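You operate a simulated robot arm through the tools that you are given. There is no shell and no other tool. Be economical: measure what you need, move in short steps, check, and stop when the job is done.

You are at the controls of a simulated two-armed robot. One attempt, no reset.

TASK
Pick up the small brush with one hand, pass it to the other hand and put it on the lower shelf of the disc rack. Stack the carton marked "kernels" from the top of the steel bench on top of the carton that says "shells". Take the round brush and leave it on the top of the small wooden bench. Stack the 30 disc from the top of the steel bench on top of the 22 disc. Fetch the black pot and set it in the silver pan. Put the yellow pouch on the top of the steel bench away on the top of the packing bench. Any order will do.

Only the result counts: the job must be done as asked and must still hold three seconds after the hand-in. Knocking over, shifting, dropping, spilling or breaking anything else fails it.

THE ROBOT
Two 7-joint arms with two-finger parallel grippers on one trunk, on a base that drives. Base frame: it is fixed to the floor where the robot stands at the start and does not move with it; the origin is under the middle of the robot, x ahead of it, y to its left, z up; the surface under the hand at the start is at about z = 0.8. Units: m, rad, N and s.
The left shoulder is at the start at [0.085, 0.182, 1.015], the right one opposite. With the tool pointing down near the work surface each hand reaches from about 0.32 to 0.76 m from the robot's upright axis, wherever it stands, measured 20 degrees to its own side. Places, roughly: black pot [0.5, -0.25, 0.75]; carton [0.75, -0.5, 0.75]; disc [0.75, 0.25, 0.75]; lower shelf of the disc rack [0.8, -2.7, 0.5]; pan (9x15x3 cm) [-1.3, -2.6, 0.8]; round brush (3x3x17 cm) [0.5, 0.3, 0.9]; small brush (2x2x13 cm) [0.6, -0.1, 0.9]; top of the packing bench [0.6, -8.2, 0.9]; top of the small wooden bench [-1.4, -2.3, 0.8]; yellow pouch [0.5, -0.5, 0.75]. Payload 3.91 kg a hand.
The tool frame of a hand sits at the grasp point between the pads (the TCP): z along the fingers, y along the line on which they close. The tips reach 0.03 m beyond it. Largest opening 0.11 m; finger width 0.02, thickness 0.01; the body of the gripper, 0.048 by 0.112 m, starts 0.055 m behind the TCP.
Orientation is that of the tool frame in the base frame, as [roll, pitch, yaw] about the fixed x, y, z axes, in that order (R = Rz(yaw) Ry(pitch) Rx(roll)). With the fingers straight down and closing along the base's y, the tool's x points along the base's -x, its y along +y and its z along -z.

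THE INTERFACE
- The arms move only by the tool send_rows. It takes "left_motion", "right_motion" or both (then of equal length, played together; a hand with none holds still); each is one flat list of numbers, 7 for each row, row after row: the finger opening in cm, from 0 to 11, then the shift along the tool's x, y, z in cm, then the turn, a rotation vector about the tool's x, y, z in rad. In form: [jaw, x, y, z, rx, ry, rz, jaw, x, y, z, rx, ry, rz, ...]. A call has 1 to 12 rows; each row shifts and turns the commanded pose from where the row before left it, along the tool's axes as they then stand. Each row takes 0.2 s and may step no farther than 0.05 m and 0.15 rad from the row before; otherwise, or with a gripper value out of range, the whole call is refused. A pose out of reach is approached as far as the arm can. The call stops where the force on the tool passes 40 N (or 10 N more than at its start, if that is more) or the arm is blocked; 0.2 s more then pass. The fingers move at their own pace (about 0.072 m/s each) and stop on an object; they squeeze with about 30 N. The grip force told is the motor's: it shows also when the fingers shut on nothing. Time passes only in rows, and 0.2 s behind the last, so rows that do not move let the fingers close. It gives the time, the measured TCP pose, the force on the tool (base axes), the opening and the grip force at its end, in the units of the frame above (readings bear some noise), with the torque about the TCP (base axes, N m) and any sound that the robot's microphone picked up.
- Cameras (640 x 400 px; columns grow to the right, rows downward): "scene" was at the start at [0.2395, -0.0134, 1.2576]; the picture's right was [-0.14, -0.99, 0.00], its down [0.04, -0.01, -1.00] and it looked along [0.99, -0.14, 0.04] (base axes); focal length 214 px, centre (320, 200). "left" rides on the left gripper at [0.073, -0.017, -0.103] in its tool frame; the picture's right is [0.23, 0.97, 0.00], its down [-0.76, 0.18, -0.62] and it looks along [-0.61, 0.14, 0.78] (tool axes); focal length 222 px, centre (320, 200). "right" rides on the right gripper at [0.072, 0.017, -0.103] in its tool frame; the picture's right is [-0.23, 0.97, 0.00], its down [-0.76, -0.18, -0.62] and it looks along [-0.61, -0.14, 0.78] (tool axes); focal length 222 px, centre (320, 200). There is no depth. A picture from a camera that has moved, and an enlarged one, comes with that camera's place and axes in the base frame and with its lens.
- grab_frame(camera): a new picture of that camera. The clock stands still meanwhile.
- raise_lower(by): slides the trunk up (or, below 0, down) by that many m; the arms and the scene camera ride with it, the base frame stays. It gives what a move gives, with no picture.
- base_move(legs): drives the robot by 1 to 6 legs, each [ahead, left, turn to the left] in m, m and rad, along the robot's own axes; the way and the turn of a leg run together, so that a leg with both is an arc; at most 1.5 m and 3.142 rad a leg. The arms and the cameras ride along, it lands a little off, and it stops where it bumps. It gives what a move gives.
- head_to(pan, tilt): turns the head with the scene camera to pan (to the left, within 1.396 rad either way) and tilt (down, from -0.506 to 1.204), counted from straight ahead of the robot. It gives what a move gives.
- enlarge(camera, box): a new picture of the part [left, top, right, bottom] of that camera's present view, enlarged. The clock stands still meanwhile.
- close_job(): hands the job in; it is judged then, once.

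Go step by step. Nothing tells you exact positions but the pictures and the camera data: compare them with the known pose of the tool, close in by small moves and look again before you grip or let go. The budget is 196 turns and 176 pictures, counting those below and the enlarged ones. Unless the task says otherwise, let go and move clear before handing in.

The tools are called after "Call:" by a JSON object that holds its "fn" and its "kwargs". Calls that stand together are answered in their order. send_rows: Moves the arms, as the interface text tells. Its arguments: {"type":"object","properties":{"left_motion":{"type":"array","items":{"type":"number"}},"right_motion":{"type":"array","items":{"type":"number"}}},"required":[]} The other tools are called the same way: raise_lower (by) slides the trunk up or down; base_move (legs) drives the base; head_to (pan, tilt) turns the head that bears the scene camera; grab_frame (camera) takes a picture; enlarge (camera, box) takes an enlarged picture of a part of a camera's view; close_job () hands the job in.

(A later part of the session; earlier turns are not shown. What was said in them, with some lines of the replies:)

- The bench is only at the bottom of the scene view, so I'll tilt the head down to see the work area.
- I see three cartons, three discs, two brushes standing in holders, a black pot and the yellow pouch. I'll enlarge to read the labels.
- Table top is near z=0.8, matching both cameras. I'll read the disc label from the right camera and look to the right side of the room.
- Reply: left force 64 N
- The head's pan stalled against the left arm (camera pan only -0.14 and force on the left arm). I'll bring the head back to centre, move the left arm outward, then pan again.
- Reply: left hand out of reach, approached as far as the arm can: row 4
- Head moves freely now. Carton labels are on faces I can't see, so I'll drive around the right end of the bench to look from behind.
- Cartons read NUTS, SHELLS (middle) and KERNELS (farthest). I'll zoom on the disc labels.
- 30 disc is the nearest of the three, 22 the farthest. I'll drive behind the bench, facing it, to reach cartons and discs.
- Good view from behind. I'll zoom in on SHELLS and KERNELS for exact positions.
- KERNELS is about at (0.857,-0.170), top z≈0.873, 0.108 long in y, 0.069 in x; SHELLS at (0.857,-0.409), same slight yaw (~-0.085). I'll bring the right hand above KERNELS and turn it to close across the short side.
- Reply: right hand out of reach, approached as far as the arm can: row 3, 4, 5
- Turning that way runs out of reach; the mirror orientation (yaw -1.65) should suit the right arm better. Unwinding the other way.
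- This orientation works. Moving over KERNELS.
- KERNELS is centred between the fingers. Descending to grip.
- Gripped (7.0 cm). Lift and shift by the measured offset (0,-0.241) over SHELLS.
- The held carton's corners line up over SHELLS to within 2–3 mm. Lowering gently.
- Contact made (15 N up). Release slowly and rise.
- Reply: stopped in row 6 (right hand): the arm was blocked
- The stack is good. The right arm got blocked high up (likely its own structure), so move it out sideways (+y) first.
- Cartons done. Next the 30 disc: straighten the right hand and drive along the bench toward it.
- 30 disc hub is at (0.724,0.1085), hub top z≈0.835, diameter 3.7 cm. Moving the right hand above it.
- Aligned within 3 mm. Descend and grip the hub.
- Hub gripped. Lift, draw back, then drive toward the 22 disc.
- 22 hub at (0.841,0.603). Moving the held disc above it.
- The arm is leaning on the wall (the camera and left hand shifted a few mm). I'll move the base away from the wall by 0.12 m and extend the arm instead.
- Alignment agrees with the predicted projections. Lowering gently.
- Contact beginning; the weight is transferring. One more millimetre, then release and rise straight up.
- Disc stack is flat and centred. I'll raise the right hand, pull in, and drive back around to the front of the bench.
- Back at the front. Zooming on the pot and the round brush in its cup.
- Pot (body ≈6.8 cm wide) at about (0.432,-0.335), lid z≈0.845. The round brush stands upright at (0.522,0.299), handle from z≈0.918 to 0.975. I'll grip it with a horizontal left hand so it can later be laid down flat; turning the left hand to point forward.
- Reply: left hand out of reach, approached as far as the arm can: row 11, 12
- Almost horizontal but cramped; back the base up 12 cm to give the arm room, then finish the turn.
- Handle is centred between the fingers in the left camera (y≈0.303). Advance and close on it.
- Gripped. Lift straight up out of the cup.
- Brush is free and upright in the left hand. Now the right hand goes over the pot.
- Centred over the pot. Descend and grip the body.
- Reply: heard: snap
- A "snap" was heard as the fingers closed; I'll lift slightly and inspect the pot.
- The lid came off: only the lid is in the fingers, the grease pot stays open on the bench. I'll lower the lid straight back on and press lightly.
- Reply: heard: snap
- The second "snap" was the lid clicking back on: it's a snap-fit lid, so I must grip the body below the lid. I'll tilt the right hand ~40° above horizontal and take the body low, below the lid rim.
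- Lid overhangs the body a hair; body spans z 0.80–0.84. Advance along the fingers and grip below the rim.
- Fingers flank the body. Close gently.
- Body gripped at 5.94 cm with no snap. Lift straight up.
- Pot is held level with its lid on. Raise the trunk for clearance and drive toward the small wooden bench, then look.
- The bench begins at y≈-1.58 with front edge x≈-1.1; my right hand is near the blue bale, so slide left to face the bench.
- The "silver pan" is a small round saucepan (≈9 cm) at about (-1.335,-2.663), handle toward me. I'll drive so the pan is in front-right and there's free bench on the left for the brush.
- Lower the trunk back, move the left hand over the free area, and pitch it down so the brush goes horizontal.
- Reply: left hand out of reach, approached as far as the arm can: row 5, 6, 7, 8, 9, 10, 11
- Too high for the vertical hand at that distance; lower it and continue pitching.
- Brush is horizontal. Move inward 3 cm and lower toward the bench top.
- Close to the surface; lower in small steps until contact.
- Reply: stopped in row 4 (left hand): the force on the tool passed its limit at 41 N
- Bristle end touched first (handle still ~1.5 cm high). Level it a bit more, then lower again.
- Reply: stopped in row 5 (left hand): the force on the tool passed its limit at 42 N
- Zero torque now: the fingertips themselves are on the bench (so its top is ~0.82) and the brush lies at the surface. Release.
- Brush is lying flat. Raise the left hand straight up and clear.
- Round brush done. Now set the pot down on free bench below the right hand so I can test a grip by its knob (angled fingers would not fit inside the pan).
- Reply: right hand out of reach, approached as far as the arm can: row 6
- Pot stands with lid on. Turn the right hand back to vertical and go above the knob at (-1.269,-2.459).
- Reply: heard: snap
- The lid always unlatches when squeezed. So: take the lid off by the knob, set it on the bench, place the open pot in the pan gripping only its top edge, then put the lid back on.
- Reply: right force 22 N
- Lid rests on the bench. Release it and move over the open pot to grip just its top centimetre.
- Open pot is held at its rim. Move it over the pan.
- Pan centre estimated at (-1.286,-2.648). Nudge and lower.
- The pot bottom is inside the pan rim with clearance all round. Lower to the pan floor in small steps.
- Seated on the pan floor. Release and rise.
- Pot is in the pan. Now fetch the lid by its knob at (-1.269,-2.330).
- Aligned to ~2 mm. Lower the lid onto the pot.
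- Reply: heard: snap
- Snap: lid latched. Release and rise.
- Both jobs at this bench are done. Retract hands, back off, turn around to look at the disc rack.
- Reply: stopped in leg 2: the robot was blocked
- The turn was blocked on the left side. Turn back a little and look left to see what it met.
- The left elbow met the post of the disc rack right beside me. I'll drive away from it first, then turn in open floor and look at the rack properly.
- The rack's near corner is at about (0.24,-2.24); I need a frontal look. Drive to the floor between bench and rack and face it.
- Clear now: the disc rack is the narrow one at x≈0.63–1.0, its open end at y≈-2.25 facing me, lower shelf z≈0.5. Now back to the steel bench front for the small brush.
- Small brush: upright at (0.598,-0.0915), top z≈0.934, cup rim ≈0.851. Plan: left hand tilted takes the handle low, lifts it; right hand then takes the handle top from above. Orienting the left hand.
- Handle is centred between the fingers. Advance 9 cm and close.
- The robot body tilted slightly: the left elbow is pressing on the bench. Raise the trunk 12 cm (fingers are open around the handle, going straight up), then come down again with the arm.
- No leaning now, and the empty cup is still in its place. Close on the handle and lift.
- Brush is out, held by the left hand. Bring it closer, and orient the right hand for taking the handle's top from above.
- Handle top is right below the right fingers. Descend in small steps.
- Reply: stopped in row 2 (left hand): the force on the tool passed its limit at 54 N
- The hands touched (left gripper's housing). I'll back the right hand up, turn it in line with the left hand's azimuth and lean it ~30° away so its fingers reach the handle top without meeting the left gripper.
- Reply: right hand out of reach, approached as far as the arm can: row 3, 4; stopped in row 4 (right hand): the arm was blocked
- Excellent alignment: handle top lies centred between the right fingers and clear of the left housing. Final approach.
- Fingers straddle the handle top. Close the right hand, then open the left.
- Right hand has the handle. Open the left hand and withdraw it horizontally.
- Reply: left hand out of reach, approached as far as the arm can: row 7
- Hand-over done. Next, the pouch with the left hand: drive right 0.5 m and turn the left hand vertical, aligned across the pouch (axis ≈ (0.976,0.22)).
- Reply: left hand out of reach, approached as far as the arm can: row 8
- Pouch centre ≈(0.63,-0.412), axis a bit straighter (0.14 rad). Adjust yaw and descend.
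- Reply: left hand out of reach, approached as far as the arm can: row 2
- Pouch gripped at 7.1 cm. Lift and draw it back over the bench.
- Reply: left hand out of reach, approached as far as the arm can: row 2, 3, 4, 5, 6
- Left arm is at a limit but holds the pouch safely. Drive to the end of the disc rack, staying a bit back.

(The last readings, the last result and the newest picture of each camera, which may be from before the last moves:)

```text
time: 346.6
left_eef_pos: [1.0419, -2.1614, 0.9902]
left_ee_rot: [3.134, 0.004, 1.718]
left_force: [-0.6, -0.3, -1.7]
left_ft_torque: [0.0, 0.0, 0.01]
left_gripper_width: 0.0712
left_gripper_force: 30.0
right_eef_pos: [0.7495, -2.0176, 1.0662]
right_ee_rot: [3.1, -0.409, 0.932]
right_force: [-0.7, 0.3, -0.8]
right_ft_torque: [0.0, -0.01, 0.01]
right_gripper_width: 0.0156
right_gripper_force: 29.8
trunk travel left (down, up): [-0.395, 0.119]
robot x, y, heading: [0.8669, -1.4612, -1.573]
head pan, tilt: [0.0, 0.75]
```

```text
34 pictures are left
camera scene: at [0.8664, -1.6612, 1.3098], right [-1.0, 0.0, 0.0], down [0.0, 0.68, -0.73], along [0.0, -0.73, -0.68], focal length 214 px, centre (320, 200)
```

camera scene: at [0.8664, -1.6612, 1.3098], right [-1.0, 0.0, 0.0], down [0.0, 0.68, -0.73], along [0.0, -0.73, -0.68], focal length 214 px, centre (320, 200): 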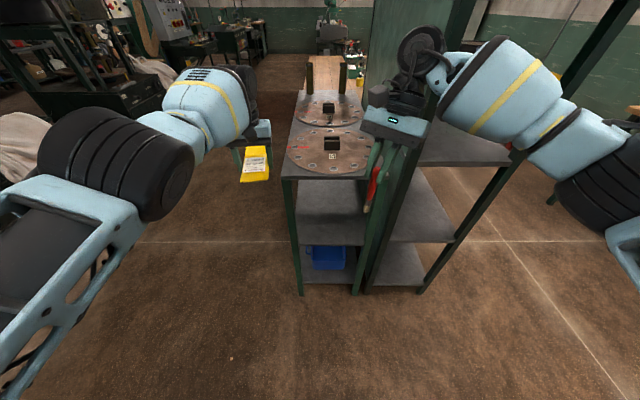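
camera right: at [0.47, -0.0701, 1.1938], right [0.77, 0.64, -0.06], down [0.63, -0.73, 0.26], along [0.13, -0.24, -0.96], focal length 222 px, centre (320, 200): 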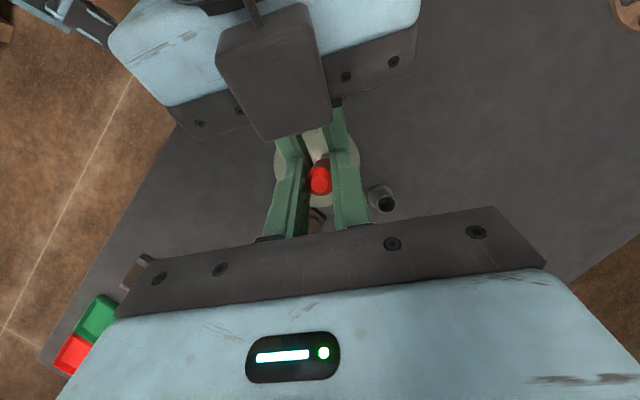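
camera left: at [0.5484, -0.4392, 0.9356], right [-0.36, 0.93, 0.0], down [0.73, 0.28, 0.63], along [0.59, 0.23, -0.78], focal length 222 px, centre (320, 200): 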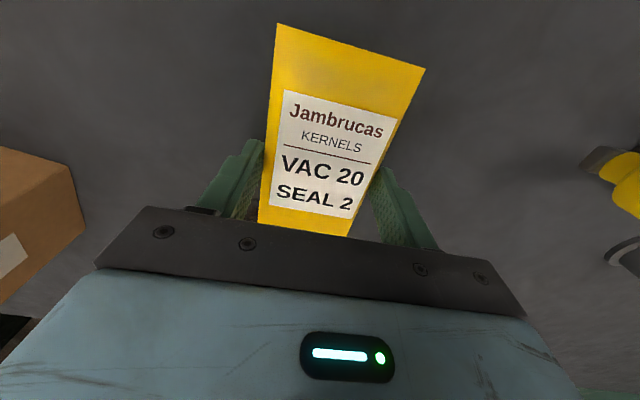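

Rack lower shelf: z≈0.5, x 0.66–0.98, front edge y≈-2.24. Shift the left hand outward, and swing the right hand so the brush points forward horizontally.

Call:
{"fn": "send_rows", "kwargs": {"left_motion": [2, 1, 4, 0, 0, 0, 0, 2, 1, 4, 0, 0, 0, 0, 2, 1, 4, 0, 0, 0, 0, 2, 1, 3, 0, 0, 0, 0, 2, 0, 0, 0, 0, 0, 0], "right_motion": [0.5, 0, 0, 0, 0.0508, 0, -0.1173, 0.5, 0, 0, 0, 0.0508, 0, -0.1173, 0.5, 0, 0, 0, 0.0508, 0, -0.1173, 0.5, 0, 0, 0, 0.0508, 0, -0.1173, 0.5, 0, 0, 0, 0.0508, 0, -0.1173]}}

Call:
{"fn": "send_rows", "kwargs": {"right_motion": [0.5, 0, 0, 0, 0, -0.143, 0, 0.5, 0, 0, 0, 0, -0.143, 0, 0.5, 0, 0, 0, 0, -0.143, 0, 0.5, 0, 0, 0, 0, -0.143, 0, 0.5, 0, 0, 0, 0, -0.143, 0, 0.5, 0, 0, 0, 0, -0.143, 0, 0.5, 0, 0, 0, 0, -0.143, 0, 0.5, 0, 0, 0, 0, -0.143, 0, 0.5, 0, 0, 0, 0, -0.143, 0, 0.5, 0, 0, 0, 0, -0.143, 0, 0.5, 0, 0, 0, 0, -0.141, 0]}}

Call:
{"fn": "grab_frame", "kwargs": {"camera": "scene"}}

```text
time: 347.8
left_eef_pos: [1.1877, -2.162, 0.9957]
left_ee_rot: [3.135, 0.002, 1.719]
left_force: [-0.1, -0.1, -0.4]
left_ft_torque: [0.01, 0.04, -0.02]
left_gripper_width: 0.0713
left_gripper_force: 30.0
left hand out of reach, approached as far as the arm can: row 1, 2, 3, 4
right_eef_pos: [0.7488, -2.0185, 1.0653]
right_ee_rot: [3.109, -0.387, 1.569]
right_force: [-0.3, 0.9, -1.0]
right_ft_torque: [-0.03, 0.0, -0.03]
right_gripper_width: 0.0155
right_gripper_force: 30.1
trunk travel left (down, up): [-0.395, 0.119]
robot x, y, heading: [0.8679, -1.4599, -1.579]
head pan, tilt: [0.0, 0.75]
```

```text
time: 350.2
left_eef_pos: [1.1864, -2.1622, 0.9954]
left_ee_rot: [3.135, 0.004, 1.719]
left_force: [-0.8, 0.1, -0.1]
left_ft_torque: [0.03, 0.0, 0.0]
left_gripper_width: 0.0715
left_gripper_force: 30.3
right_eef_pos: [0.7496, -2.0186, 1.0657]
right_ee_rot: [3.058, 1.185, 1.477]
right_force: [0.4, -0.7, -0.4]
right_ft_torque: [0.03, -0.01, -0.05]
right_gripper_width: 0.0154
right_gripper_force: 29.9
trunk travel left (down, up): [-0.395, 0.119]
robot x, y, heading: [0.8665, -1.4591, -1.574]
head pan, tilt: [0.0, 0.75]
```

```text
33 pictures are left
camera scene: at [0.8664, -1.6612, 1.3098], right [-1.0, 0.0, 0.0], down [0.0, 0.68, -0.73], along [0.0, -0.73, -0.68], focal length 214 px, centre (320, 200)
```

scene: 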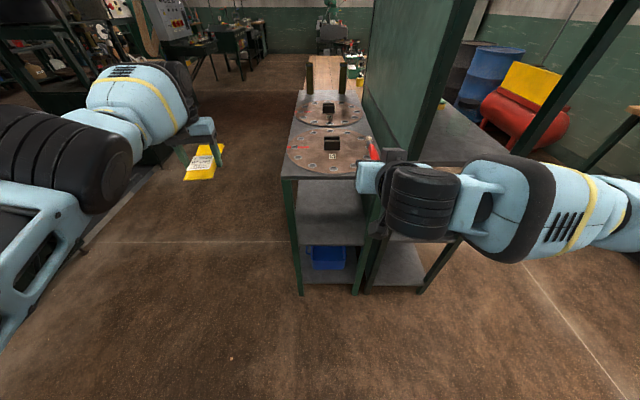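

Brush is now horizontal pointing forward. Shift base slightly left and lower the trunk.

Call:
{"fn": "base_move", "kwargs": {"legs": [[0, 0.07, 0]]}}

Call:
{"fn": "raise_lower", "kwargs": {"by": -0.39}}

Call:
{"fn": "grab_frame", "kwargs": {"camera": "scene"}}

Call:
{"fn": "grab_frame", "kwargs": {"camera": "right"}}

```text
time: 351.4
left_eef_pos: [1.2569, -2.163, 0.996]
left_ee_rot: [3.138, 0.002, 1.72]
left_force: [0.3, -0.1, -1.5]
left_ft_torque: [0.01, 0.03, -0.03]
left_gripper_width: 0.0712
left_gripper_force: 29.9
right_eef_pos: [0.8205, -2.0191, 1.0668]
right_ee_rot: [3.061, 1.184, 1.479]
right_force: [-0.2, 1.2, -0.4]
right_ft_torque: [0.02, 0.02, -0.02]
right_gripper_width: 0.0156
right_gripper_force: 29.6
trunk travel left (down, up): [-0.395, 0.119]
robot x, y, heading: [0.9346, -1.4608, -1.574]
head pan, tilt: [0.0, 0.75]
```

```text
time: 355.2
left_eef_pos: [1.2573, -2.1707, 0.4052]
left_ee_rot: [3.082, -0.337, 1.728]
left_force: [0.5, 0.4, -1.5]
left_ft_torque: [0.02, -0.01, -0.02]
left_gripper_width: 0.0711
left_gripper_force: 30.0
right_eef_pos: [0.8204, -2.0185, 0.6755]
right_ee_rot: [3.059, 1.183, 1.481]
right_force: [-0.8, 0.4, -0.2]
right_ft_torque: [0.04, -0.03, -0.03]
right_gripper_width: 0.0155
right_gripper_force: 30.1
trunk travel left (down, up): [-0.005, 0.509]
robot x, y, heading: [0.9364, -1.4603, -1.571]
head pan, tilt: [0.0, 0.75]
```

```text
32 pictures are left
camera scene: at [0.9362, -1.7902, 0.8981], right [-1.0, 0.0, 0.0], down [0.0, 0.68, -0.73], along [0.0, -0.73, -0.68], focal length 214 px, centre (320, 200)
```

scene: 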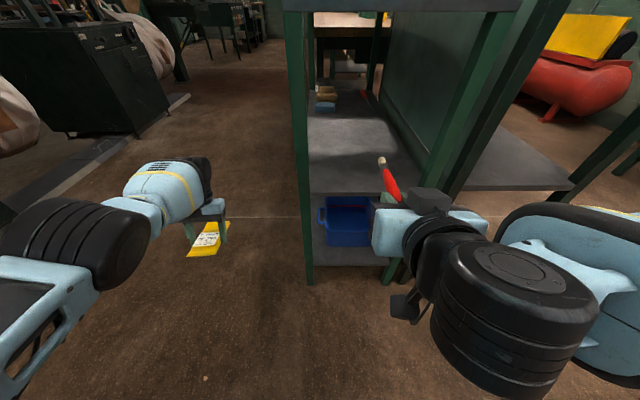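

```text
31 pictures are left
camera right: at [0.8391, -1.8959, 0.6483], right [0.97, -0.1, 0.24], down [-0.2, 0.29, 0.93], along [-0.17, -0.95, 0.26], focal length 222 px, centre (320, 200)
```

right: 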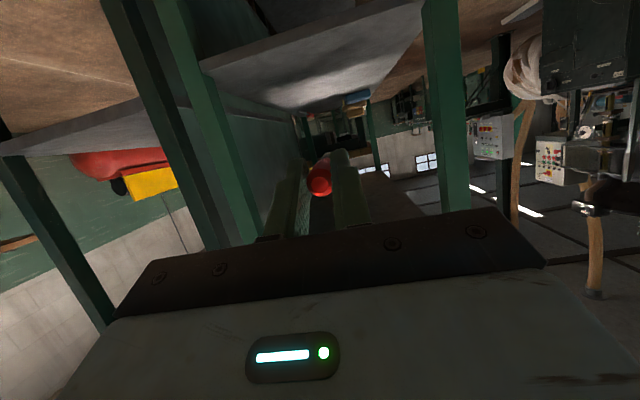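

Brush points straight forward. Shelf surface ≈0.515. Lower the hand 12 cm more, then look.

Call:
{"fn": "send_rows", "kwargs": {"right_motion": [0.5, 3.7, 0, 1.5, 0, 0, 0, 0.5, 3.7, 0, 1.5, 0, 0, 0, 0.5, 3.0, 0, 1.22, 0, 0, 0]}}

Call:
{"fn": "enlarge", "kwargs": {"camera": "scene", "box": [270, 80, 470, 280]}}

Call:
{"fn": "grab_frame", "kwargs": {"camera": "right"}}

```text
time: 356.0
left_eef_pos: [1.2574, -2.1705, 0.4055]
left_ee_rot: [3.082, -0.335, 1.728]
left_force: [0.3, -0.3, -2.2]
left_ft_torque: [-0.01, -0.05, 0.0]
left_gripper_width: 0.0714
left_gripper_force: 30.0
right_eef_pos: [0.8226, -2.017, 0.5634]
right_ee_rot: [3.058, 1.183, 1.479]
right_force: [-0.5, 0.7, -1.2]
right_ft_torque: [0.02, -0.01, -0.03]
right_gripper_width: 0.0158
right_gripper_force: 29.7
trunk travel left (down, up): [-0.005, 0.509]
robot x, y, heading: [0.9372, -1.4621, -1.577]
head pan, tilt: [0.0, 0.75]
```

```text
2.00 times, centred on (370, 180) of scene
camera zoom: at [0.9362, -1.7903, 0.8981], right [-1.0, 0.0, 0.0], down [0.0, 0.68, -0.73], along [0.0, -0.73, -0.68], focal length 429 px, centre (220, 240)
```

zoom: 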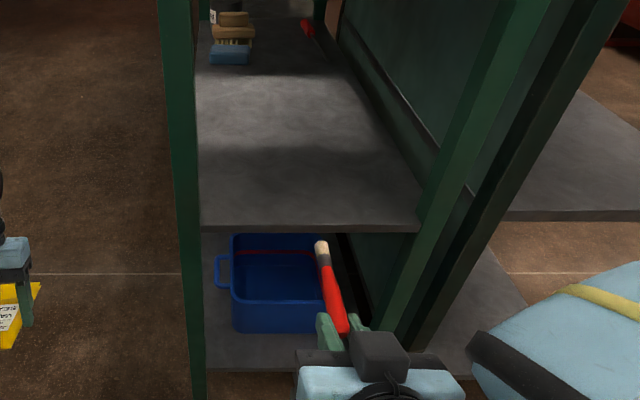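

```text
29 pictures are left
camera right: at [0.8426, -1.8949, 0.5359], right [0.97, -0.1, 0.24], down [-0.2, 0.29, 0.93], along [-0.17, -0.95, 0.26], focal length 222 px, centre (320, 200)
```

right: 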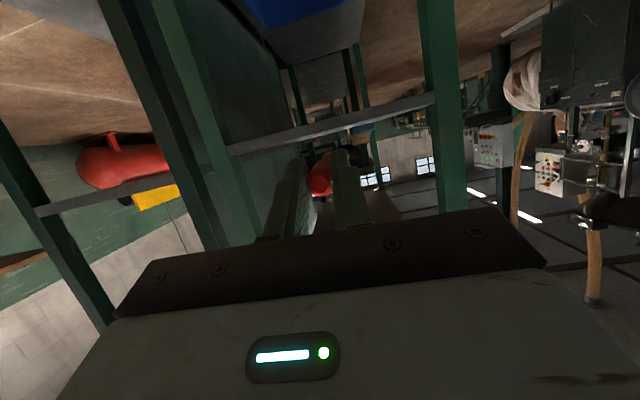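

Shelf surface ≈0.525 with front edge y≈-2.22; brush is ~2 cm above that. Move in: base 0.15 m, then arm 10 cm.

Call:
{"fn": "base_move", "kwargs": {"legs": [[0.15, 0, 0]]}}

Call:
{"fn": "send_rows", "kwargs": {"right_motion": [0.5, -1.25, 0.3, 3.07, 0, 0, 0, 0.5, -1.25, 0.3, 3.07, 0, 0, 0, 0.5, -1.25, 0.3, 3.07, 0, 0, 0]}}

Call:
{"fn": "enlarge", "kwargs": {"camera": "scene", "box": [270, 80, 470, 280]}}

```text
time: 357.4
left_eef_pos: [1.2563, -2.3217, 0.4057]
left_ee_rot: [3.082, -0.336, 1.725]
left_force: [0.3, 0.4, -1.2]
left_ft_torque: [0.0, -0.02, -0.03]
left_gripper_width: 0.0714
left_gripper_force: 29.5
right_eef_pos: [0.8226, -2.1672, 0.5615]
right_ee_rot: [3.064, 1.185, 1.48]
right_force: [-0.6, 0.4, 0.5]
right_ft_torque: [-0.02, -0.01, 0.0]
right_gripper_width: 0.0157
right_gripper_force: 30.3
trunk travel left (down, up): [-0.005, 0.509]
robot x, y, heading: [0.9389, -1.6075, -1.577]
head pan, tilt: [0.0, 0.75]
```

```text
time: 358.2
left_eef_pos: [1.2557, -2.3223, 0.4056]
left_ee_rot: [3.082, -0.335, 1.726]
left_force: [0.9, 0.2, -1.1]
left_ft_torque: [-0.03, 0.0, 0.03]
left_gripper_width: 0.0715
left_gripper_force: 30.0
right_eef_pos: [0.8301, -2.2683, 0.5637]
right_ee_rot: [3.06, 1.182, 1.482]
right_force: [0.0, 0.1, -0.6]
right_ft_torque: [0.0, 0.02, 0.02]
right_gripper_width: 0.0156
right_gripper_force: 30.3
trunk travel left (down, up): [-0.005, 0.509]
robot x, y, heading: [0.937, -1.6081, -1.572]
head pan, tilt: [0.0, 0.75]
```

```text
2.00 times, centred on (370, 180) of scene
camera zoom: at [0.9354, -1.9404, 0.898], right [-1.0, 0.0, 0.0], down [0.0, 0.68, -0.73], along [0.0, -0.73, -0.68], focal length 429 px, centre (220, 240)
```

zoom: 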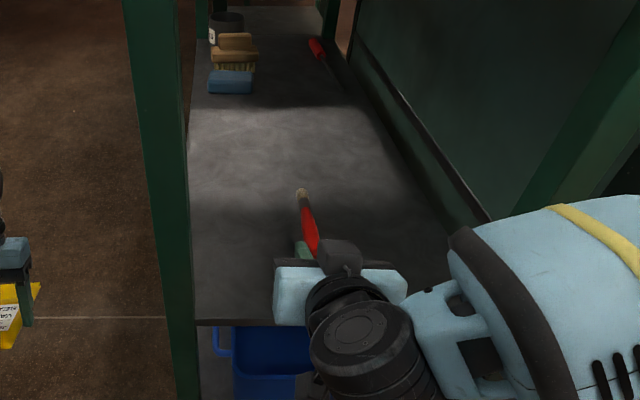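

Brush is well over the shelf. Lower in small steps to contact.

Call:
{"fn": "send_rows", "kwargs": {"right_motion": [0.5, 1.1, 0, 0.45, 0, 0, 0, 0.5, 0.37, 0, 0.15, 0, 0, 0, 0.5, 0.28, 0, 0.11, 0, 0, 0]}}

Call:
{"fn": "send_rows", "kwargs": {"right_motion": [0.5, 0.28, 0, 0.11, 0, 0, 0, 0.5, 0.28, 0, 0.11, 0, 0, 0]}}

Call:
{"fn": "enlarge", "kwargs": {"camera": "scene", "box": [320, 120, 440, 240]}}

```text
time: 359.0
left_eef_pos: [1.256, -2.3197, 0.4071]
left_ee_rot: [3.082, -0.333, 1.728]
left_force: [-1.0, 0.3, -0.6]
left_ft_torque: [-0.03, -0.04, -0.03]
left_gripper_width: 0.0712
left_gripper_force: 30.7
right_eef_pos: [0.8293, -2.2677, 0.5514]
right_ee_rot: [3.056, 1.197, 1.472]
right_force: [-4.1, 4.3, 25.2]
right_ft_torque: [-0.5, 0.35, -0.02]
right_gripper_width: 0.0156
right_gripper_force: 29.8
trunk travel left (down, up): [-0.005, 0.509]
robot x, y, heading: [0.9381, -1.6076, -1.574]
head pan, tilt: [0.0, 0.75]
```

```text
time: 359.4
left_eef_pos: [1.2557, -2.3206, 0.4059]
left_ee_rot: [3.081, -0.336, 1.726]
left_force: [1.2, -0.3, -2.1]
left_ft_torque: [-0.06, 0.03, -0.01]
left_gripper_width: 0.0715
left_gripper_force: 30.0
right_eef_pos: [0.8305, -2.2689, 0.5506]
right_ee_rot: [3.053, 1.203, 1.47]
right_force: [0.8, -2.6, 8.8]
right_ft_torque: [-0.23, 0.05, 0.02]
right_gripper_width: 0.0158
right_gripper_force: 30.2
trunk travel left (down, up): [-0.005, 0.509]
robot x, y, heading: [0.9334, -1.6087, -1.573]
head pan, tilt: [0.0, 0.75]
stopped in row 2 (right hand): the force on the tool passed its limit at 43 N (the readings are from after the stop); the commanded pose is now the measured one
```

```text
3.33 times, centred on (380, 180) of scene
camera zoom: at [0.9354, -1.9398, 0.8982], right [-1.0, 0.0, 0.0], down [0.0, 0.68, -0.73], along [0.0, -0.73, -0.68], focal length 715 px, centre (120, 267)
```

zoom: 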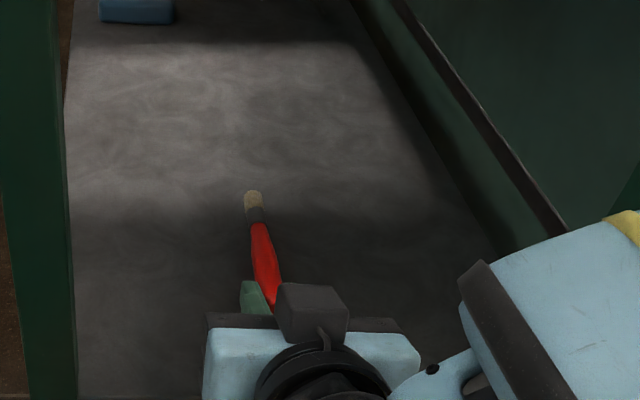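

Fingertips have reached the shelf; brush is within a few mm. Release gently and withdraw straight back.

Call:
{"fn": "send_rows", "kwargs": {"right_motion": [2.2, -0.1, 0, -0.04, 0, 0, 0, 3, 0, 0, 0, 0, 0, 0, 4, 0, 0, 0, 0, 0, 0, 4, 0, 0, 0, 0, 0, 0, 4, -0.2, 0, -2, 0, 0, 0, 4, 0.9, -0.2, -3, 0, 0, 0, 4, 1.2, -0.3, -3, 0, 0, 0, 4, 1.2, -0.3, -3, 0, 0, 0]}}

Call:
{"fn": "enlarge", "kwargs": {"camera": "scene", "box": [300, 100, 440, 240]}}

```text
time: 361.2
left_eef_pos: [1.2557, -2.3214, 0.406]
left_ee_rot: [3.084, -0.336, 1.726]
left_force: [0.7, 0.0, -2.0]
left_ft_torque: [-0.04, -0.02, -0.01]
left_gripper_width: 0.0712
left_gripper_force: 30.0
right_eef_pos: [0.8233, -2.1535, 0.5606]
right_ee_rot: [3.057, 1.197, 1.472]
right_force: [0.3, -0.6, 0.0]
right_ft_torque: [0.01, 0.0, 0.01]
right_gripper_width: 0.0395
right_gripper_force: 0.0
trunk travel left (down, up): [-0.005, 0.509]
robot x, y, heading: [0.9407, -1.6113, -1.577]
head pan, tilt: [0.0, 0.75]
```

```text
2.86 times, centred on (370, 170) of scene
camera zoom: at [0.9353, -1.9402, 0.8981], right [-1.0, 0.0, 0.0], down [0.0, 0.68, -0.73], along [0.0, -0.73, -0.68], focal length 613 px, centre (177, 286)
```

zoom: 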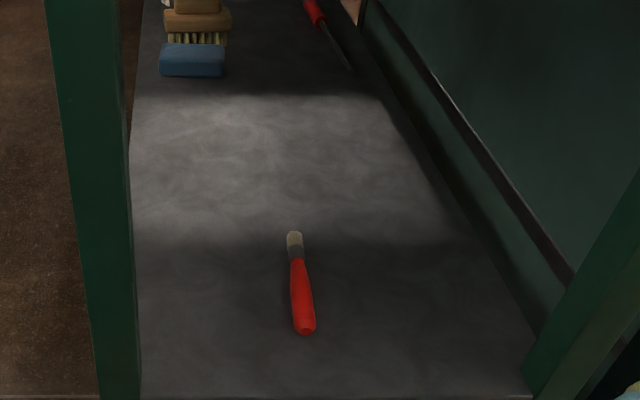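

Small brush lies on the lower shelf. Back away, raise the trunk, and drive down the aisle toward the packing bench.

Call:
{"fn": "base_move", "kwargs": {"legs": [[-0.22, 0, 0]]}}

Call:
{"fn": "raise_lower", "kwargs": {"by": 0.4}}

Call:
{"fn": "base_move", "kwargs": {"legs": [[0, -1.44, 0], [1.5, 0, 0], [1.5, 0, 0], [1.3, 0, 0]]}}

Call:
{"fn": "head_to", "kwargs": {"pan": 0.3, "tilt": 0.3}}

Call:
{"fn": "grab_frame", "kwargs": {"camera": "scene"}}

```text
time: 362.9
left_eef_pos: [1.2569, -2.1036, 0.4056]
left_ee_rot: [3.082, -0.335, 1.726]
left_force: [0.2, 0.2, -1.2]
left_ft_torque: [-0.01, -0.03, -0.02]
left_gripper_width: 0.0712
left_gripper_force: 29.6
right_eef_pos: [0.8245, -1.9377, 0.561]
right_ee_rot: [3.055, 1.198, 1.47]
right_force: [-0.6, 0.3, -0.2]
right_ft_torque: [0.02, 0.0, 0.0]
right_gripper_width: 0.0398
right_gripper_force: 0.0
trunk travel left (down, up): [-0.005, 0.509]
robot x, y, heading: [0.9378, -1.3944, -1.575]
head pan, tilt: [0.0, 0.75]
```

```text
time: 366.7
left_eef_pos: [1.2556, -2.0974, 1.0352]
left_ee_rot: [3.139, 0.032, 1.717]
left_force: [-0.1, 0.2, -2.6]
left_ft_torque: [0.02, 0.01, 0.0]
left_gripper_width: 0.0713
left_gripper_force: 29.8
right_eef_pos: [0.824, -1.9366, 0.96]
right_ee_rot: [3.056, 1.196, 1.474]
right_force: [0.1, 0.2, 0.1]
right_ft_torque: [0.0, -0.04, 0.01]
right_gripper_width: 0.0401
right_gripper_force: 0.0
trunk travel left (down, up): [-0.405, 0.109]
robot x, y, heading: [0.9365, -1.395, -1.58]
head pan, tilt: [0.0, 0.75]
```

```text
time: 399.6
left_eef_pos: [-0.1684, -6.3911, 1.0348]
left_ee_rot: [3.141, 0.033, 1.723]
left_force: [0.0, 0.8, -1.0]
left_ft_torque: [-0.03, -0.02, 0.0]
left_gripper_width: 0.0711
left_gripper_force: 30.1
right_eef_pos: [-0.6, -6.2343, 0.9599]
right_ee_rot: [3.055, 1.198, 1.478]
right_force: [-0.2, -0.2, -0.3]
right_ft_torque: [-0.03, -0.01, 0.0]
right_gripper_width: 0.0401
right_gripper_force: 0.1
trunk travel left (down, up): [-0.405, 0.109]
robot x, y, heading: [-0.492, -5.6911, -1.566]
head pan, tilt: [0.0, 0.75]
```

```text
time: 400.5
left_eef_pos: [-0.168, -6.391, 1.0348]
left_ee_rot: [3.14, 0.031, 1.724]
left_force: [0.0, -0.2, -1.3]
left_ft_torque: [0.0, 0.01, 0.01]
left_gripper_width: 0.0711
left_gripper_force: 29.8
right_eef_pos: [-0.5998, -6.2348, 0.962]
right_ee_rot: [3.057, 1.197, 1.478]
right_force: [0.2, 0.2, 0.2]
right_ft_torque: [0.0, -0.03, 0.02]
right_gripper_width: 0.0399
right_gripper_force: 0.1
trunk travel left (down, up): [-0.405, 0.109]
robot x, y, heading: [-0.4918, -5.6896, -1.569]
head pan, tilt: [0.3, 0.3]
```

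```text
25 pictures are left
camera scene: at [-0.4625, -5.8923, 1.3616], right [-0.95, -0.3, 0.0], down [-0.09, 0.28, -0.95], along [0.28, -0.91, -0.3], focal length 214 px, centre (320, 200)
```

scene: 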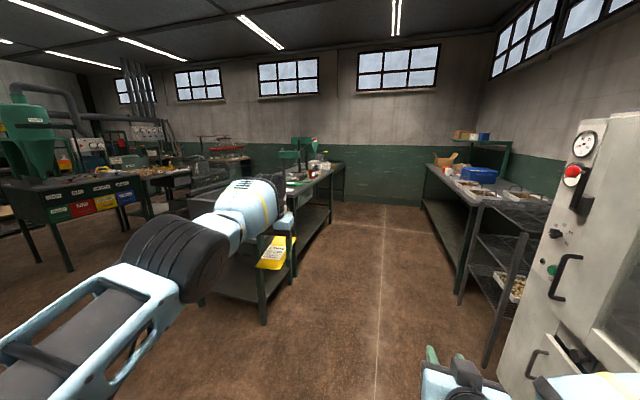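

The packing bench is ahead-left (edge x≈0.25, y from -6.9 to -9). Drive alongside it and turn to face it from a distance.

Call:
{"fn": "base_move", "kwargs": {"legs": [[1.5, 0, 0], [0.4, -0.15, 0], [0, 0, 1.57]]}}

Call:
{"fn": "head_to", "kwargs": {"pan": 0.0, "tilt": 0.45}}

Call:
{"fn": "grab_frame", "kwargs": {"camera": "scene"}}

```text
time: 413.9
left_eef_pos: [0.0606, -7.269, 1.0349]
left_ee_rot: [3.14, 0.034, -3.006]
left_force: [0.3, -0.2, -0.3]
left_ft_torque: [0.01, -0.02, 0.0]
left_gripper_width: 0.0712
left_gripper_force: 30.0
right_eef_pos: [-0.1028, -7.7015, 0.9603]
right_ee_rot: [3.055, 1.197, 3.035]
right_force: [-0.4, -1.8, 0.8]
right_ft_torque: [0.03, -0.01, -0.01]
right_gripper_width: 0.0398
right_gripper_force: 0.0
trunk travel left (down, up): [-0.405, 0.109]
robot x, y, heading: [-0.6417, -7.5823, -0.014]
head pan, tilt: [0.3, 0.3]
```

```text
time: 414.7
left_eef_pos: [0.0598, -7.2709, 1.0346]
left_ee_rot: [3.138, 0.033, -3.004]
left_force: [-0.1, -0.9, -0.7]
left_ft_torque: [0.01, -0.04, 0.0]
left_gripper_width: 0.0714
left_gripper_force: 30.3
right_eef_pos: [-0.1029, -7.7006, 0.961]
right_ee_rot: [3.056, 1.198, 3.034]
right_force: [0.0, 0.3, 0.5]
right_ft_torque: [-0.02, 0.01, -0.01]
right_gripper_width: 0.0397
right_gripper_force: 0.0
trunk travel left (down, up): [-0.405, 0.109]
robot x, y, heading: [-0.6412, -7.578, -0.015]
head pan, tilt: [0.0, 0.45]
```

```text
24 pictures are left
camera scene: at [-0.441, -7.5862, 1.3478], right [-0.01, -1.0, 0.0], down [-0.43, 0.0, -0.9], along [0.9, -0.01, -0.43], focal length 214 px, centre (320, 200)
```

scene: 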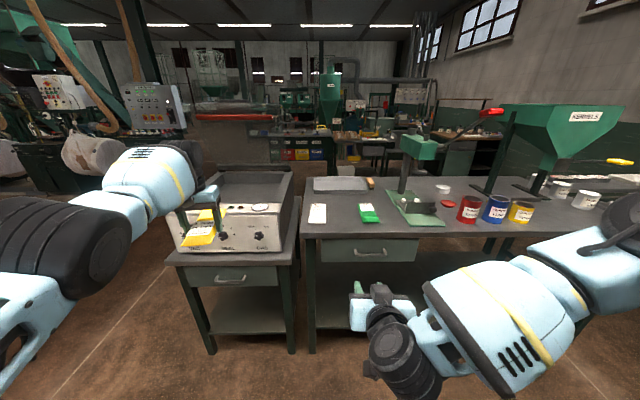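

The packing bench is the one on the right (its left end at y≈-7.53). Zoom for free space on its top.

Call:
{"fn": "enlarge", "kwargs": {"camera": "scene", "box": [290, 150, 490, 260]}}

```text
3.20 times, centred on (390, 205) of scene
camera zoom: at [-0.441, -7.5862, 1.3478], right [-0.01, -1.0, 0.0], down [-0.43, 0.0, -0.9], along [0.9, -0.01, -0.43], focal length 686 px, centre (96, 184)
```

zoom: 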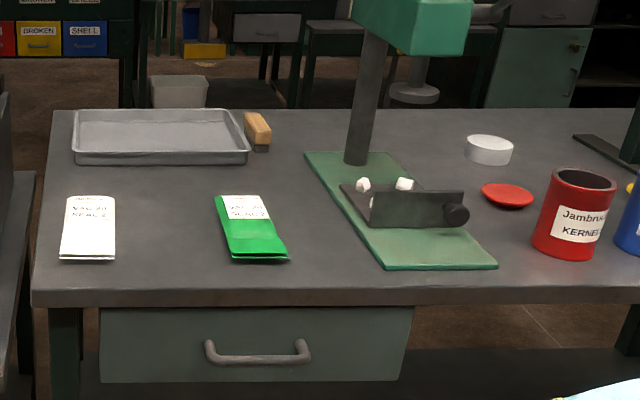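

There's a 14 cm gap between the white and green pouches centred at about (0.36,-7.693). Raise the trunk and right hand for clearance, then drive up.

Call:
{"fn": "raise_lower", "kwargs": {"by": 0.1}}

Call:
{"fn": "send_rows", "kwargs": {"right_motion": [4, -3.7, 0, -1.45, 0, 0, 0, 4, -3.7, 0, -1.45, 0, 0, 0, 4, -2, 0, -3, 0, 0, 0, 4, 1.2, 0, -3.1, 0, 0, 0]}}

Call:
{"fn": "base_move", "kwargs": {"legs": [[0, -0.26, 0], [0.38, 0, 0]]}}

Call:
{"fn": "head_to", "kwargs": {"pan": 0.0, "tilt": 0.7}}

Call:
{"fn": "grab_frame", "kwargs": {"camera": "scene"}}

```text
time: 416.1
left_eef_pos: [0.0172, -7.2702, 1.327]
left_ee_rot: [-3.1, 0.311, -2.996]
left_force: [-0.3, -0.6, -1.7]
left_ft_torque: [-0.02, 0.0, 0.02]
left_gripper_width: 0.0712
left_gripper_force: 30.1
right_eef_pos: [-0.1013, -7.7003, 1.0581]
right_ee_rot: [3.06, 1.194, 3.038]
right_force: [-0.6, 0.7, -0.1]
right_ft_torque: [0.01, -0.01, 0.01]
right_gripper_width: 0.0398
right_gripper_force: 0.1
trunk travel left (down, up): [-0.505, 0.009]
robot x, y, heading: [-0.6425, -7.584, -0.008]
head pan, tilt: [0.0, 0.45]
```

```text
time: 417.1
left_eef_pos: [0.0149, -7.27, 1.3309]
left_ee_rot: [-3.1, 0.316, -2.994]
left_force: [0.2, -0.3, -1.0]
left_ft_torque: [0.0, 0.0, 0.01]
left_gripper_width: 0.0714
left_gripper_force: 30.9
right_eef_pos: [-0.1566, -7.7028, 1.1697]
right_ee_rot: [3.055, 1.198, 3.035]
right_force: [0.0, -0.3, -0.4]
right_ft_torque: [-0.01, 0.04, 0.0]
right_gripper_width: 0.0401
right_gripper_force: 0.0
trunk travel left (down, up): [-0.505, 0.009]
robot x, y, heading: [-0.6448, -7.5838, -0.012]
head pan, tilt: [0.0, 0.45]
```

```text
time: 422.0
left_eef_pos: [0.3934, -7.5299, 1.3303]
left_ee_rot: [-3.097, 0.317, -2.991]
left_force: [-0.7, -0.1, -2.3]
left_ft_torque: [0.0, 0.04, 0.01]
left_gripper_width: 0.0711
left_gripper_force: 29.4
right_eef_pos: [0.2231, -7.9655, 1.1708]
right_ee_rot: [3.056, 1.199, 3.038]
right_force: [-0.7, -0.3, -0.3]
right_ft_torque: [-0.06, -0.01, 0.02]
right_gripper_width: 0.0402
right_gripper_force: 0.0
trunk travel left (down, up): [-0.505, 0.009]
robot x, y, heading: [-0.2658, -7.847, -0.01]
head pan, tilt: [0.0, 0.45]
```

```text
time: 422.7
left_eef_pos: [0.3933, -7.5303, 1.3295]
left_ee_rot: [-3.098, 0.315, -2.994]
left_force: [0.4, 0.2, -1.1]
left_ft_torque: [0.02, -0.02, -0.05]
left_gripper_width: 0.0716
left_gripper_force: 29.9
right_eef_pos: [0.2249, -7.9648, 1.1699]
right_ee_rot: [3.057, 1.198, 3.039]
right_force: [-0.1, 0.0, -0.2]
right_ft_torque: [0.01, 0.0, 0.02]
right_gripper_width: 0.0402
right_gripper_force: 0.0
trunk travel left (down, up): [-0.505, 0.009]
robot x, y, heading: [-0.2639, -7.8496, -0.013]
head pan, tilt: [0.0, 0.7]
```

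```text
22 pictures are left
camera scene: at [-0.1573, -7.8482, 1.4448], right [-0.01, -1.0, 0.0], down [-0.64, 0.01, -0.77], along [0.77, -0.01, -0.64], focal length 214 px, centre (320, 200)
```

scene: 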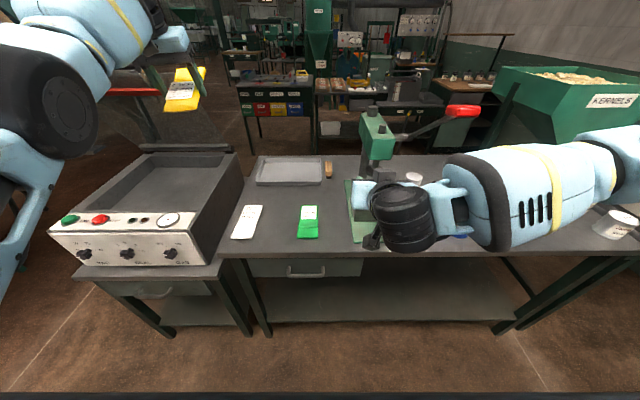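

Lower the trunk somewhat to get the left arm into a comfortable range, then read its pose.

Call:
{"fn": "raise_lower", "kwargs": {"by": -0.1}}

Call:
{"fn": "send_rows", "kwargs": {"left_motion": [2, 0, 0, -1, 0, 0, 0, 2, 2, 0, 0, 0, 0, 0]}}

```text
time: 424.1
left_eef_pos: [0.4377, -7.5309, 1.0369]
left_ee_rot: [3.14, 0.036, -2.997]
left_force: [0.5, -0.2, -1.3]
left_ft_torque: [-0.01, -0.03, -0.03]
left_gripper_width: 0.0714
left_gripper_force: 30.0
right_eef_pos: [0.222, -7.9642, 1.0707]
right_ee_rot: [3.053, 1.199, 3.037]
right_force: [0.0, -0.4, -0.3]
right_ft_torque: [0.0, 0.01, 0.02]
right_gripper_width: 0.0397
right_gripper_force: 0.0
trunk travel left (down, up): [-0.405, 0.109]
robot x, y, heading: [-0.2635, -7.8469, -0.012]
head pan, tilt: [0.0, 0.7]
```

```text
time: 424.7
left_eef_pos: [0.4373, -7.531, 1.0464]
left_ee_rot: [3.138, 0.033, -3.0]
left_force: [0.0, 0.3, -1.3]
left_ft_torque: [-0.02, 0.0, -0.01]
left_gripper_width: 0.0714
left_gripper_force: 29.8
left hand out of reach, approached as far as the arm can: row 2
right_eef_pos: [0.2229, -7.9642, 1.0717]
right_ee_rot: [3.056, 1.197, 3.039]
right_force: [0.9, 1.0, -0.2]
right_ft_torque: [0.0, 0.04, -0.03]
right_gripper_width: 0.04
right_gripper_force: 0.0
trunk travel left (down, up): [-0.405, 0.109]
robot x, y, heading: [-0.2676, -7.8462, -0.012]
head pan, tilt: [0.0, 0.7]
```

It won't draw inward, so back the base 0.1 m and move the hand sideways (-y) 16 cm.

Call:
{"fn": "base_move", "kwargs": {"legs": [[-0.1, 0, 0]]}}

Call:
{"fn": "send_rows", "kwargs": {"left_motion": [2, 0, -4, 0, 0, 0, 0, 2, 0, -4, 0, 0, 0, 0, 2, 0, -4, 0, 0, 0, 0, 2, 0, -4, 0, 0, 0, 0]}}

Call:
{"fn": "grab_frame", "kwargs": {"camera": "scene"}}

Call:
{"fn": "grab_frame", "kwargs": {"camera": "left"}}

```text
time: 425.8
left_eef_pos: [0.3371, -7.5309, 1.0473]
left_ee_rot: [3.14, 0.034, -2.999]
left_force: [-0.2, 0.9, -0.6]
left_ft_torque: [0.02, 0.0, 0.02]
left_gripper_width: 0.0714
left_gripper_force: 29.8
right_eef_pos: [0.1249, -7.9636, 1.0697]
right_ee_rot: [3.054, 1.196, 3.04]
right_force: [-0.8, -0.2, 0.0]
right_ft_torque: [-0.01, -0.03, 0.01]
right_gripper_width: 0.04
right_gripper_force: 0.1
trunk travel left (down, up): [-0.405, 0.109]
robot x, y, heading: [-0.3653, -7.8464, -0.005]
head pan, tilt: [0.0, 0.7]
```

```text
time: 426.8
left_eef_pos: [0.3339, -7.6846, 1.043]
left_ee_rot: [3.141, 0.033, -2.997]
left_force: [-0.3, -0.2, -0.4]
left_ft_torque: [0.02, 0.0, -0.01]
left_gripper_width: 0.0716
left_gripper_force: 30.7
left hand out of reach, approached as far as the arm can: row 2, 3, 4
right_eef_pos: [0.1242, -7.9639, 1.0699]
right_ee_rot: [3.056, 1.197, 3.04]
right_force: [-0.3, -0.7, -0.8]
right_ft_torque: [0.0, 0.02, -0.01]
right_gripper_width: 0.04
right_gripper_force: 0.1
trunk travel left (down, up): [-0.405, 0.109]
robot x, y, heading: [-0.3666, -7.8468, -0.005]
head pan, tilt: [0.0, 0.7]
```

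```text
21 pictures are left
camera scene: at [-0.1682, -7.8491, 1.3256], right [-0.01, -1.0, 0.0], down [-0.64, 0.01, -0.77], along [0.77, -0.01, -0.64], focal length 214 px, centre (320, 200)
```

scene: 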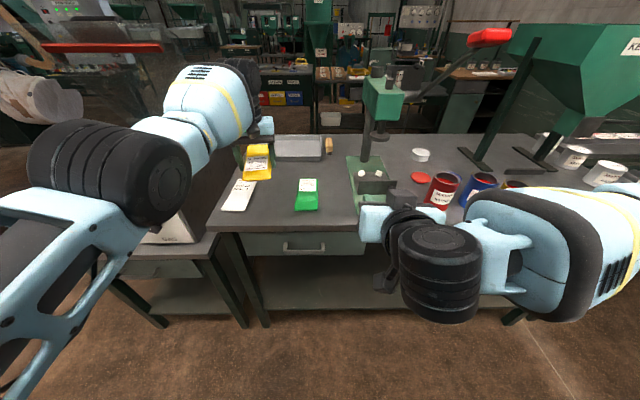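

```text
20 pictures are left
camera left: at [0.2629, -7.7126, 1.1428], right [-0.36, 0.93, -0.01], down [0.71, 0.28, 0.65], along [0.61, 0.23, -0.76], focal length 222 px, centre (320, 200)
```

left: 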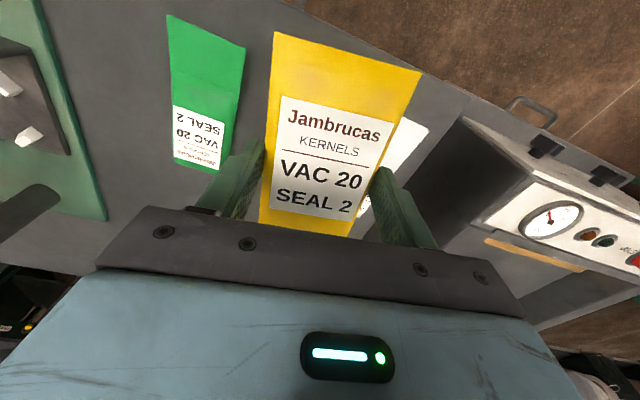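

Both views agree: bench top z≈0.88, gap centre ≈(0.40,-7.70). Nudge the base forward 5 cm and right 1.4 cm, then lower most of the way.

Call:
{"fn": "base_move", "kwargs": {"legs": [[0.05, -0.014, 0]]}}

Call:
{"fn": "send_rows", "kwargs": {"left_motion": [2, 0, 0, 3, 0, 0, 0, 2, 0, 0, 3, 0, 0, 0, 2, 0, 0, 2.5, 0, 0, 0]}}

Call:
{"fn": "grab_frame", "kwargs": {"camera": "left"}}

Call:
{"fn": "enlarge", "kwargs": {"camera": "scene", "box": [190, 120, 350, 250]}}

```text
time: 427.7
left_eef_pos: [0.3854, -7.6979, 1.0429]
left_ee_rot: [3.139, 0.03, -2.999]
left_force: [0.2, -0.8, -2.1]
left_ft_torque: [-0.02, 0.05, 0.05]
left_gripper_width: 0.0714
left_gripper_force: 30.6
right_eef_pos: [0.1751, -7.9776, 1.0696]
right_ee_rot: [3.055, 1.198, 3.037]
right_force: [0.1, 0.0, 0.1]
right_ft_torque: [-0.01, -0.01, 0.0]
right_gripper_width: 0.04
right_gripper_force: 0.0
trunk travel left (down, up): [-0.405, 0.109]
robot x, y, heading: [-0.3138, -7.8628, -0.005]
head pan, tilt: [0.0, 0.7]
```

```text
time: 428.5
left_eef_pos: [0.3911, -7.698, 0.9583]
left_ee_rot: [3.14, 0.032, -2.999]
left_force: [1.2, 0.0, -1.5]
left_ft_torque: [0.01, 0.01, 0.02]
left_gripper_width: 0.0713
left_gripper_force: 29.9
right_eef_pos: [0.1743, -7.9776, 1.0699]
right_ee_rot: [3.055, 1.197, 3.04]
right_force: [-0.1, -0.1, 0.3]
right_ft_torque: [0.0, -0.02, 0.01]
right_gripper_width: 0.0401
right_gripper_force: 0.1
trunk travel left (down, up): [-0.405, 0.109]
robot x, y, heading: [-0.3113, -7.8605, -0.005]
head pan, tilt: [0.0, 0.7]
```

```text
19 pictures are left
camera left: at [0.3175, -7.725, 1.058], right [-0.36, 0.93, -0.01], down [0.71, 0.28, 0.65], along [0.6, 0.23, -0.76], focal length 222 px, centre (320, 200)
```

left: 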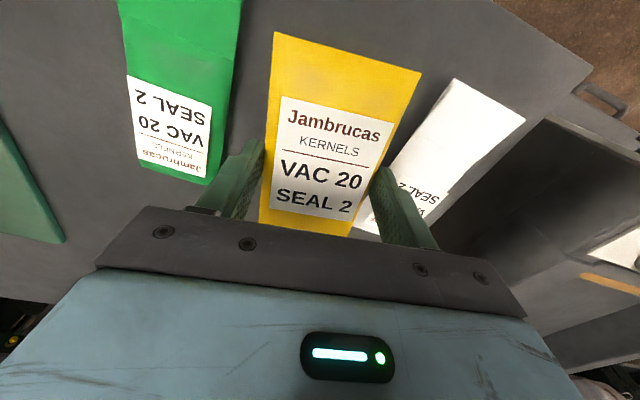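

```text
3.08 times, centred on (270, 185) of scene
camera zoom: at [-0.1186, -7.8621, 1.3256], right [-0.01, -1.0, 0.0], down [-0.64, 0.0, -0.76], along [0.76, -0.01, -0.64], focal length 660 px, centre (474, 246)
```

zoom: 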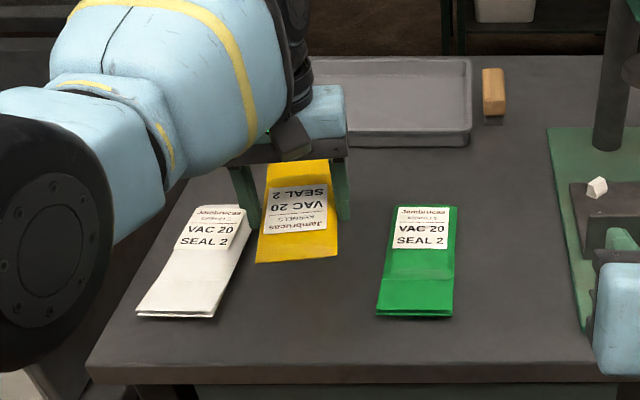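

Clearance ~2.4 cm on one side and ~3 cm on the other. Lower to contact.

Call:
{"fn": "send_rows", "kwargs": {"left_motion": [2, 0, 0, 2.2, 0, 0, 0, 2, 0, 0, 0.8, 0, 0, 0, 2, 0, 0, 0.4, 0, 0, 0]}}

Call:
{"fn": "send_rows", "kwargs": {"left_motion": [2, 0, 0, 0.4, 0, 0, 0, 2, 0, 0, 0.4, 0, 0, 0]}}

```text
time: 429.3
left_eef_pos: [0.389, -7.6965, 0.9242]
left_ee_rot: [3.14, 0.031, -2.998]
left_force: [-0.3, 0.5, -0.9]
left_ft_torque: [-0.01, 0.02, -0.03]
left_gripper_width: 0.0714
left_gripper_force: 30.5
right_eef_pos: [0.175, -7.979, 1.0697]
right_ee_rot: [3.055, 1.197, 3.04]
right_force: [0.5, -0.7, 0.0]
right_ft_torque: [0.02, -0.03, 0.0]
right_gripper_width: 0.04
right_gripper_force: 0.1
trunk travel left (down, up): [-0.405, 0.109]
robot x, y, heading: [-0.3146, -7.8607, -0.006]
head pan, tilt: [0.0, 0.7]
```

```text
time: 429.9
left_eef_pos: [0.3901, -7.6966, 0.9157]
left_ee_rot: [3.141, 0.034, -2.998]
left_force: [-1.0, -1.1, -1.3]
left_ft_torque: [-0.01, 0.02, -0.01]
left_gripper_width: 0.0713
left_gripper_force: 29.5
right_eef_pos: [0.1739, -7.9781, 1.0695]
right_ee_rot: [3.056, 1.197, 3.04]
right_force: [-0.8, -0.6, 0.0]
right_ft_torque: [0.0, 0.0, 0.02]
right_gripper_width: 0.0397
right_gripper_force: 0.1
trunk travel left (down, up): [-0.405, 0.109]
robot x, y, heading: [-0.3139, -7.8596, -0.011]
head pan, tilt: [0.0, 0.7]
```

Call:
{"fn": "send_rows", "kwargs": {"left_motion": [2, 0, 0, 0.3, 0, 0, 0, 2, 0, 0, 0.3, 0, 0, 0]}}

Call:
{"fn": "enlarge", "kwargs": {"camera": "scene", "box": [190, 120, 350, 250]}}

```text
time: 430.5
left_eef_pos: [0.3898, -7.6963, 0.9106]
left_ee_rot: [3.14, 0.031, -2.999]
left_force: [-0.3, 0.7, -1.2]
left_ft_torque: [0.0, -0.02, 0.0]
left_gripper_width: 0.0715
left_gripper_force: 30.1
right_eef_pos: [0.174, -7.978, 1.0702]
right_ee_rot: [3.058, 1.198, 3.04]
right_force: [0.1, -0.3, 0.4]
right_ft_torque: [-0.02, -0.01, -0.02]
right_gripper_width: 0.0399
right_gripper_force: 0.1
trunk travel left (down, up): [-0.405, 0.109]
robot x, y, heading: [-0.3128, -7.8616, -0.007]
head pan, tilt: [0.0, 0.7]
```

```text
3.08 times, centred on (270, 185) of scene
camera zoom: at [-0.1185, -7.8623, 1.3255], right [-0.01, -1.0, 0.0], down [-0.64, 0.0, -0.76], along [0.76, -0.01, -0.64], focal length 660 px, centre (474, 246)
```

zoom: 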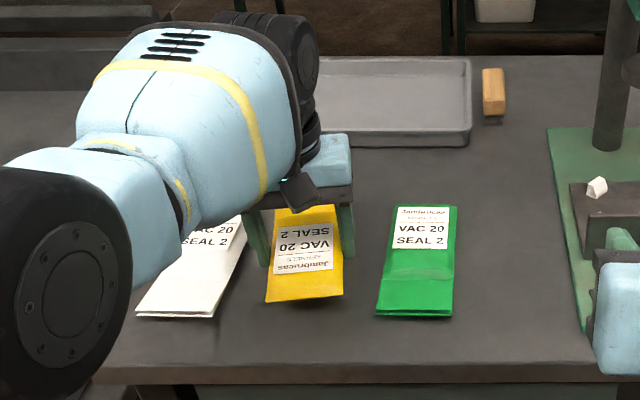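

Call:
{"fn": "send_rows", "kwargs": {"left_motion": [2, 0, 0, 0.3, 0, 0, 0, 2, 0, 0, 0.3, 0, 0, 0, 2, 0, 0, 0.2, 0, 0, 0]}}

```text
time: 431.3
left_eef_pos: [0.3886, -7.6977, 0.9026]
left_ee_rot: [3.14, 0.031, -2.997]
left_force: [0.7, 0.7, -1.5]
left_ft_torque: [-0.01, 0.01, 0.02]
left_gripper_width: 0.0714
left_gripper_force: 30.0
right_eef_pos: [0.1729, -7.9775, 1.0701]
right_ee_rot: [3.056, 1.197, 3.04]
right_force: [-0.3, -0.2, -0.2]
right_ft_torque: [0.02, 0.03, 0.05]
right_gripper_width: 0.0402
right_gripper_force: 0.1
trunk travel left (down, up): [-0.405, 0.109]
robot x, y, heading: [-0.3138, -7.8612, -0.011]
head pan, tilt: [0.0, 0.7]
```

Call:
{"fn": "send_rows", "kwargs": {"left_motion": [2, 0, 0, 0.3, 0, 0, 0, 2, 0, 0, 0.3, 0, 0, 0, 2, 0, 0, 0.2, 0, 0, 0]}}

```text
time: 432.1
left_eef_pos: [0.3887, -7.6964, 0.8966]
left_ee_rot: [3.139, 0.034, -2.998]
left_force: [-0.6, 0.5, 4.8]
left_ft_torque: [-0.19, 0.28, -0.01]
left_gripper_width: 0.0713
left_gripper_force: 30.0
right_eef_pos: [0.1737, -7.9783, 1.0703]
right_ee_rot: [3.055, 1.201, 3.038]
right_force: [-0.2, -0.3, 0.4]
right_ft_torque: [-0.06, -0.01, 0.02]
right_gripper_width: 0.0399
right_gripper_force: 0.1
trunk travel left (down, up): [-0.405, 0.109]
robot x, y, heading: [-0.3157, -7.8612, -0.003]
head pan, tilt: [0.0, 0.7]
```

Contact at TCP 0.897. Check once, then release with a small opening and rise.

Call:
{"fn": "send_rows", "kwargs": {"left_motion": [7.6, 0, 0, 0, 0, 0, 0, 8.2, 0, 0, 0, 0, 0, 0, 8.2, 0, 0, 0, 0, 0, 0, 8.2, 0, 0, -1.5, 0, 0, 0, 8.2, 0, 0, -3, 0, 0, 0, 8.2, 0, 0, -4, 0, 0, 0, 8.2, 0, 0, -4, 0, 0, 0]}}

Call:
{"fn": "enlarge", "kwargs": {"camera": "scene", "box": [190, 120, 350, 250]}}

Call:
{"fn": "grab_frame", "kwargs": {"camera": "left"}}

```text
time: 433.7
left_eef_pos: [0.3856, -7.6971, 1.0206]
left_ee_rot: [3.141, 0.033, -2.999]
left_force: [0.7, -0.4, 0.1]
left_ft_torque: [0.05, -0.04, -0.02]
left_gripper_width: 0.0819
left_gripper_force: 0.1
right_eef_pos: [0.1748, -7.977, 1.0709]
right_ee_rot: [3.055, 1.199, 3.038]
right_force: [-0.2, 0.0, -0.1]
right_ft_torque: [0.01, -0.01, -0.02]
right_gripper_width: 0.0399
right_gripper_force: 0.1
trunk travel left (down, up): [-0.405, 0.109]
robot x, y, heading: [-0.3159, -7.8569, -0.01]
head pan, tilt: [0.0, 0.7]
```

```text
3.08 times, centred on (270, 185) of scene
camera zoom: at [-0.1192, -7.8624, 1.3257], right [-0.01, -1.0, 0.0], down [-0.64, 0.0, -0.77], along [0.77, -0.01, -0.64], focal length 660 px, centre (474, 246)
```

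zoom: 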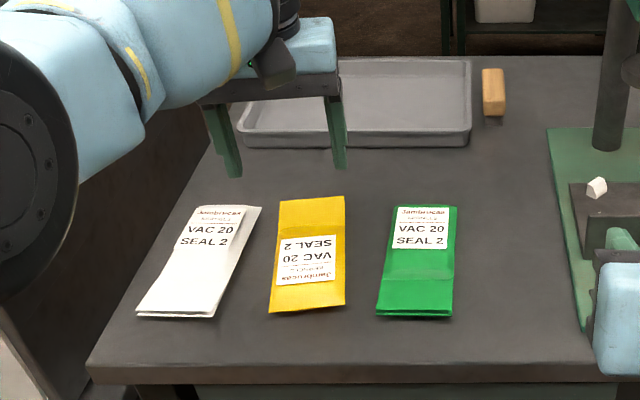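

```text
15 pictures are left
camera left: at [0.3133, -7.7256, 1.1196], right [-0.36, 0.93, -0.01], down [0.71, 0.28, 0.65], along [0.6, 0.23, -0.76], focal length 222 px, centre (320, 200)
```

left: 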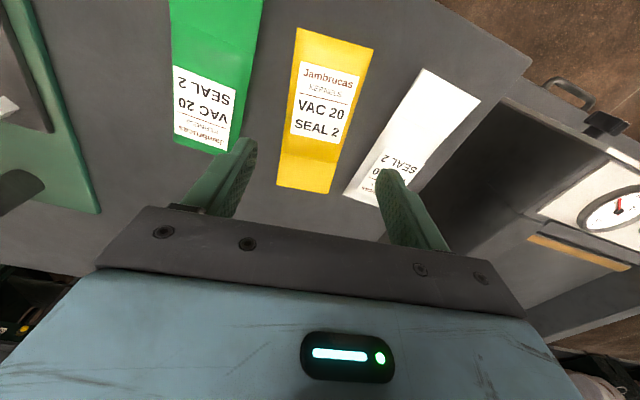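

The yellow pouch lies flat between its neighbours on the packing bench, which have not moved. Both hands are empty and clear, so I'm handing in.

Call:
{"fn": "close_job", "kwargs": {}}

```text
The job is handed in.
```

All six jobs are done and handed in:
- The small brush was passed from the left hand to the right and is on the lower shelf of the disc rack.
- The "kernels" carton is stacked on "shells".
- The round brush is lying on the small wooden bench.
- The 30 disc is stacked on the 22 disc.
- The black pot is in the silver pan. Its lid came off when I first gripped it; I put it back and heard it latch.
- The yellow pouch is on the packing bench.

During the drive the left arm bumped a rack or bench near the disc rack and stopped. I saw nothing out of place afterwards, but I did not check that spot closely.
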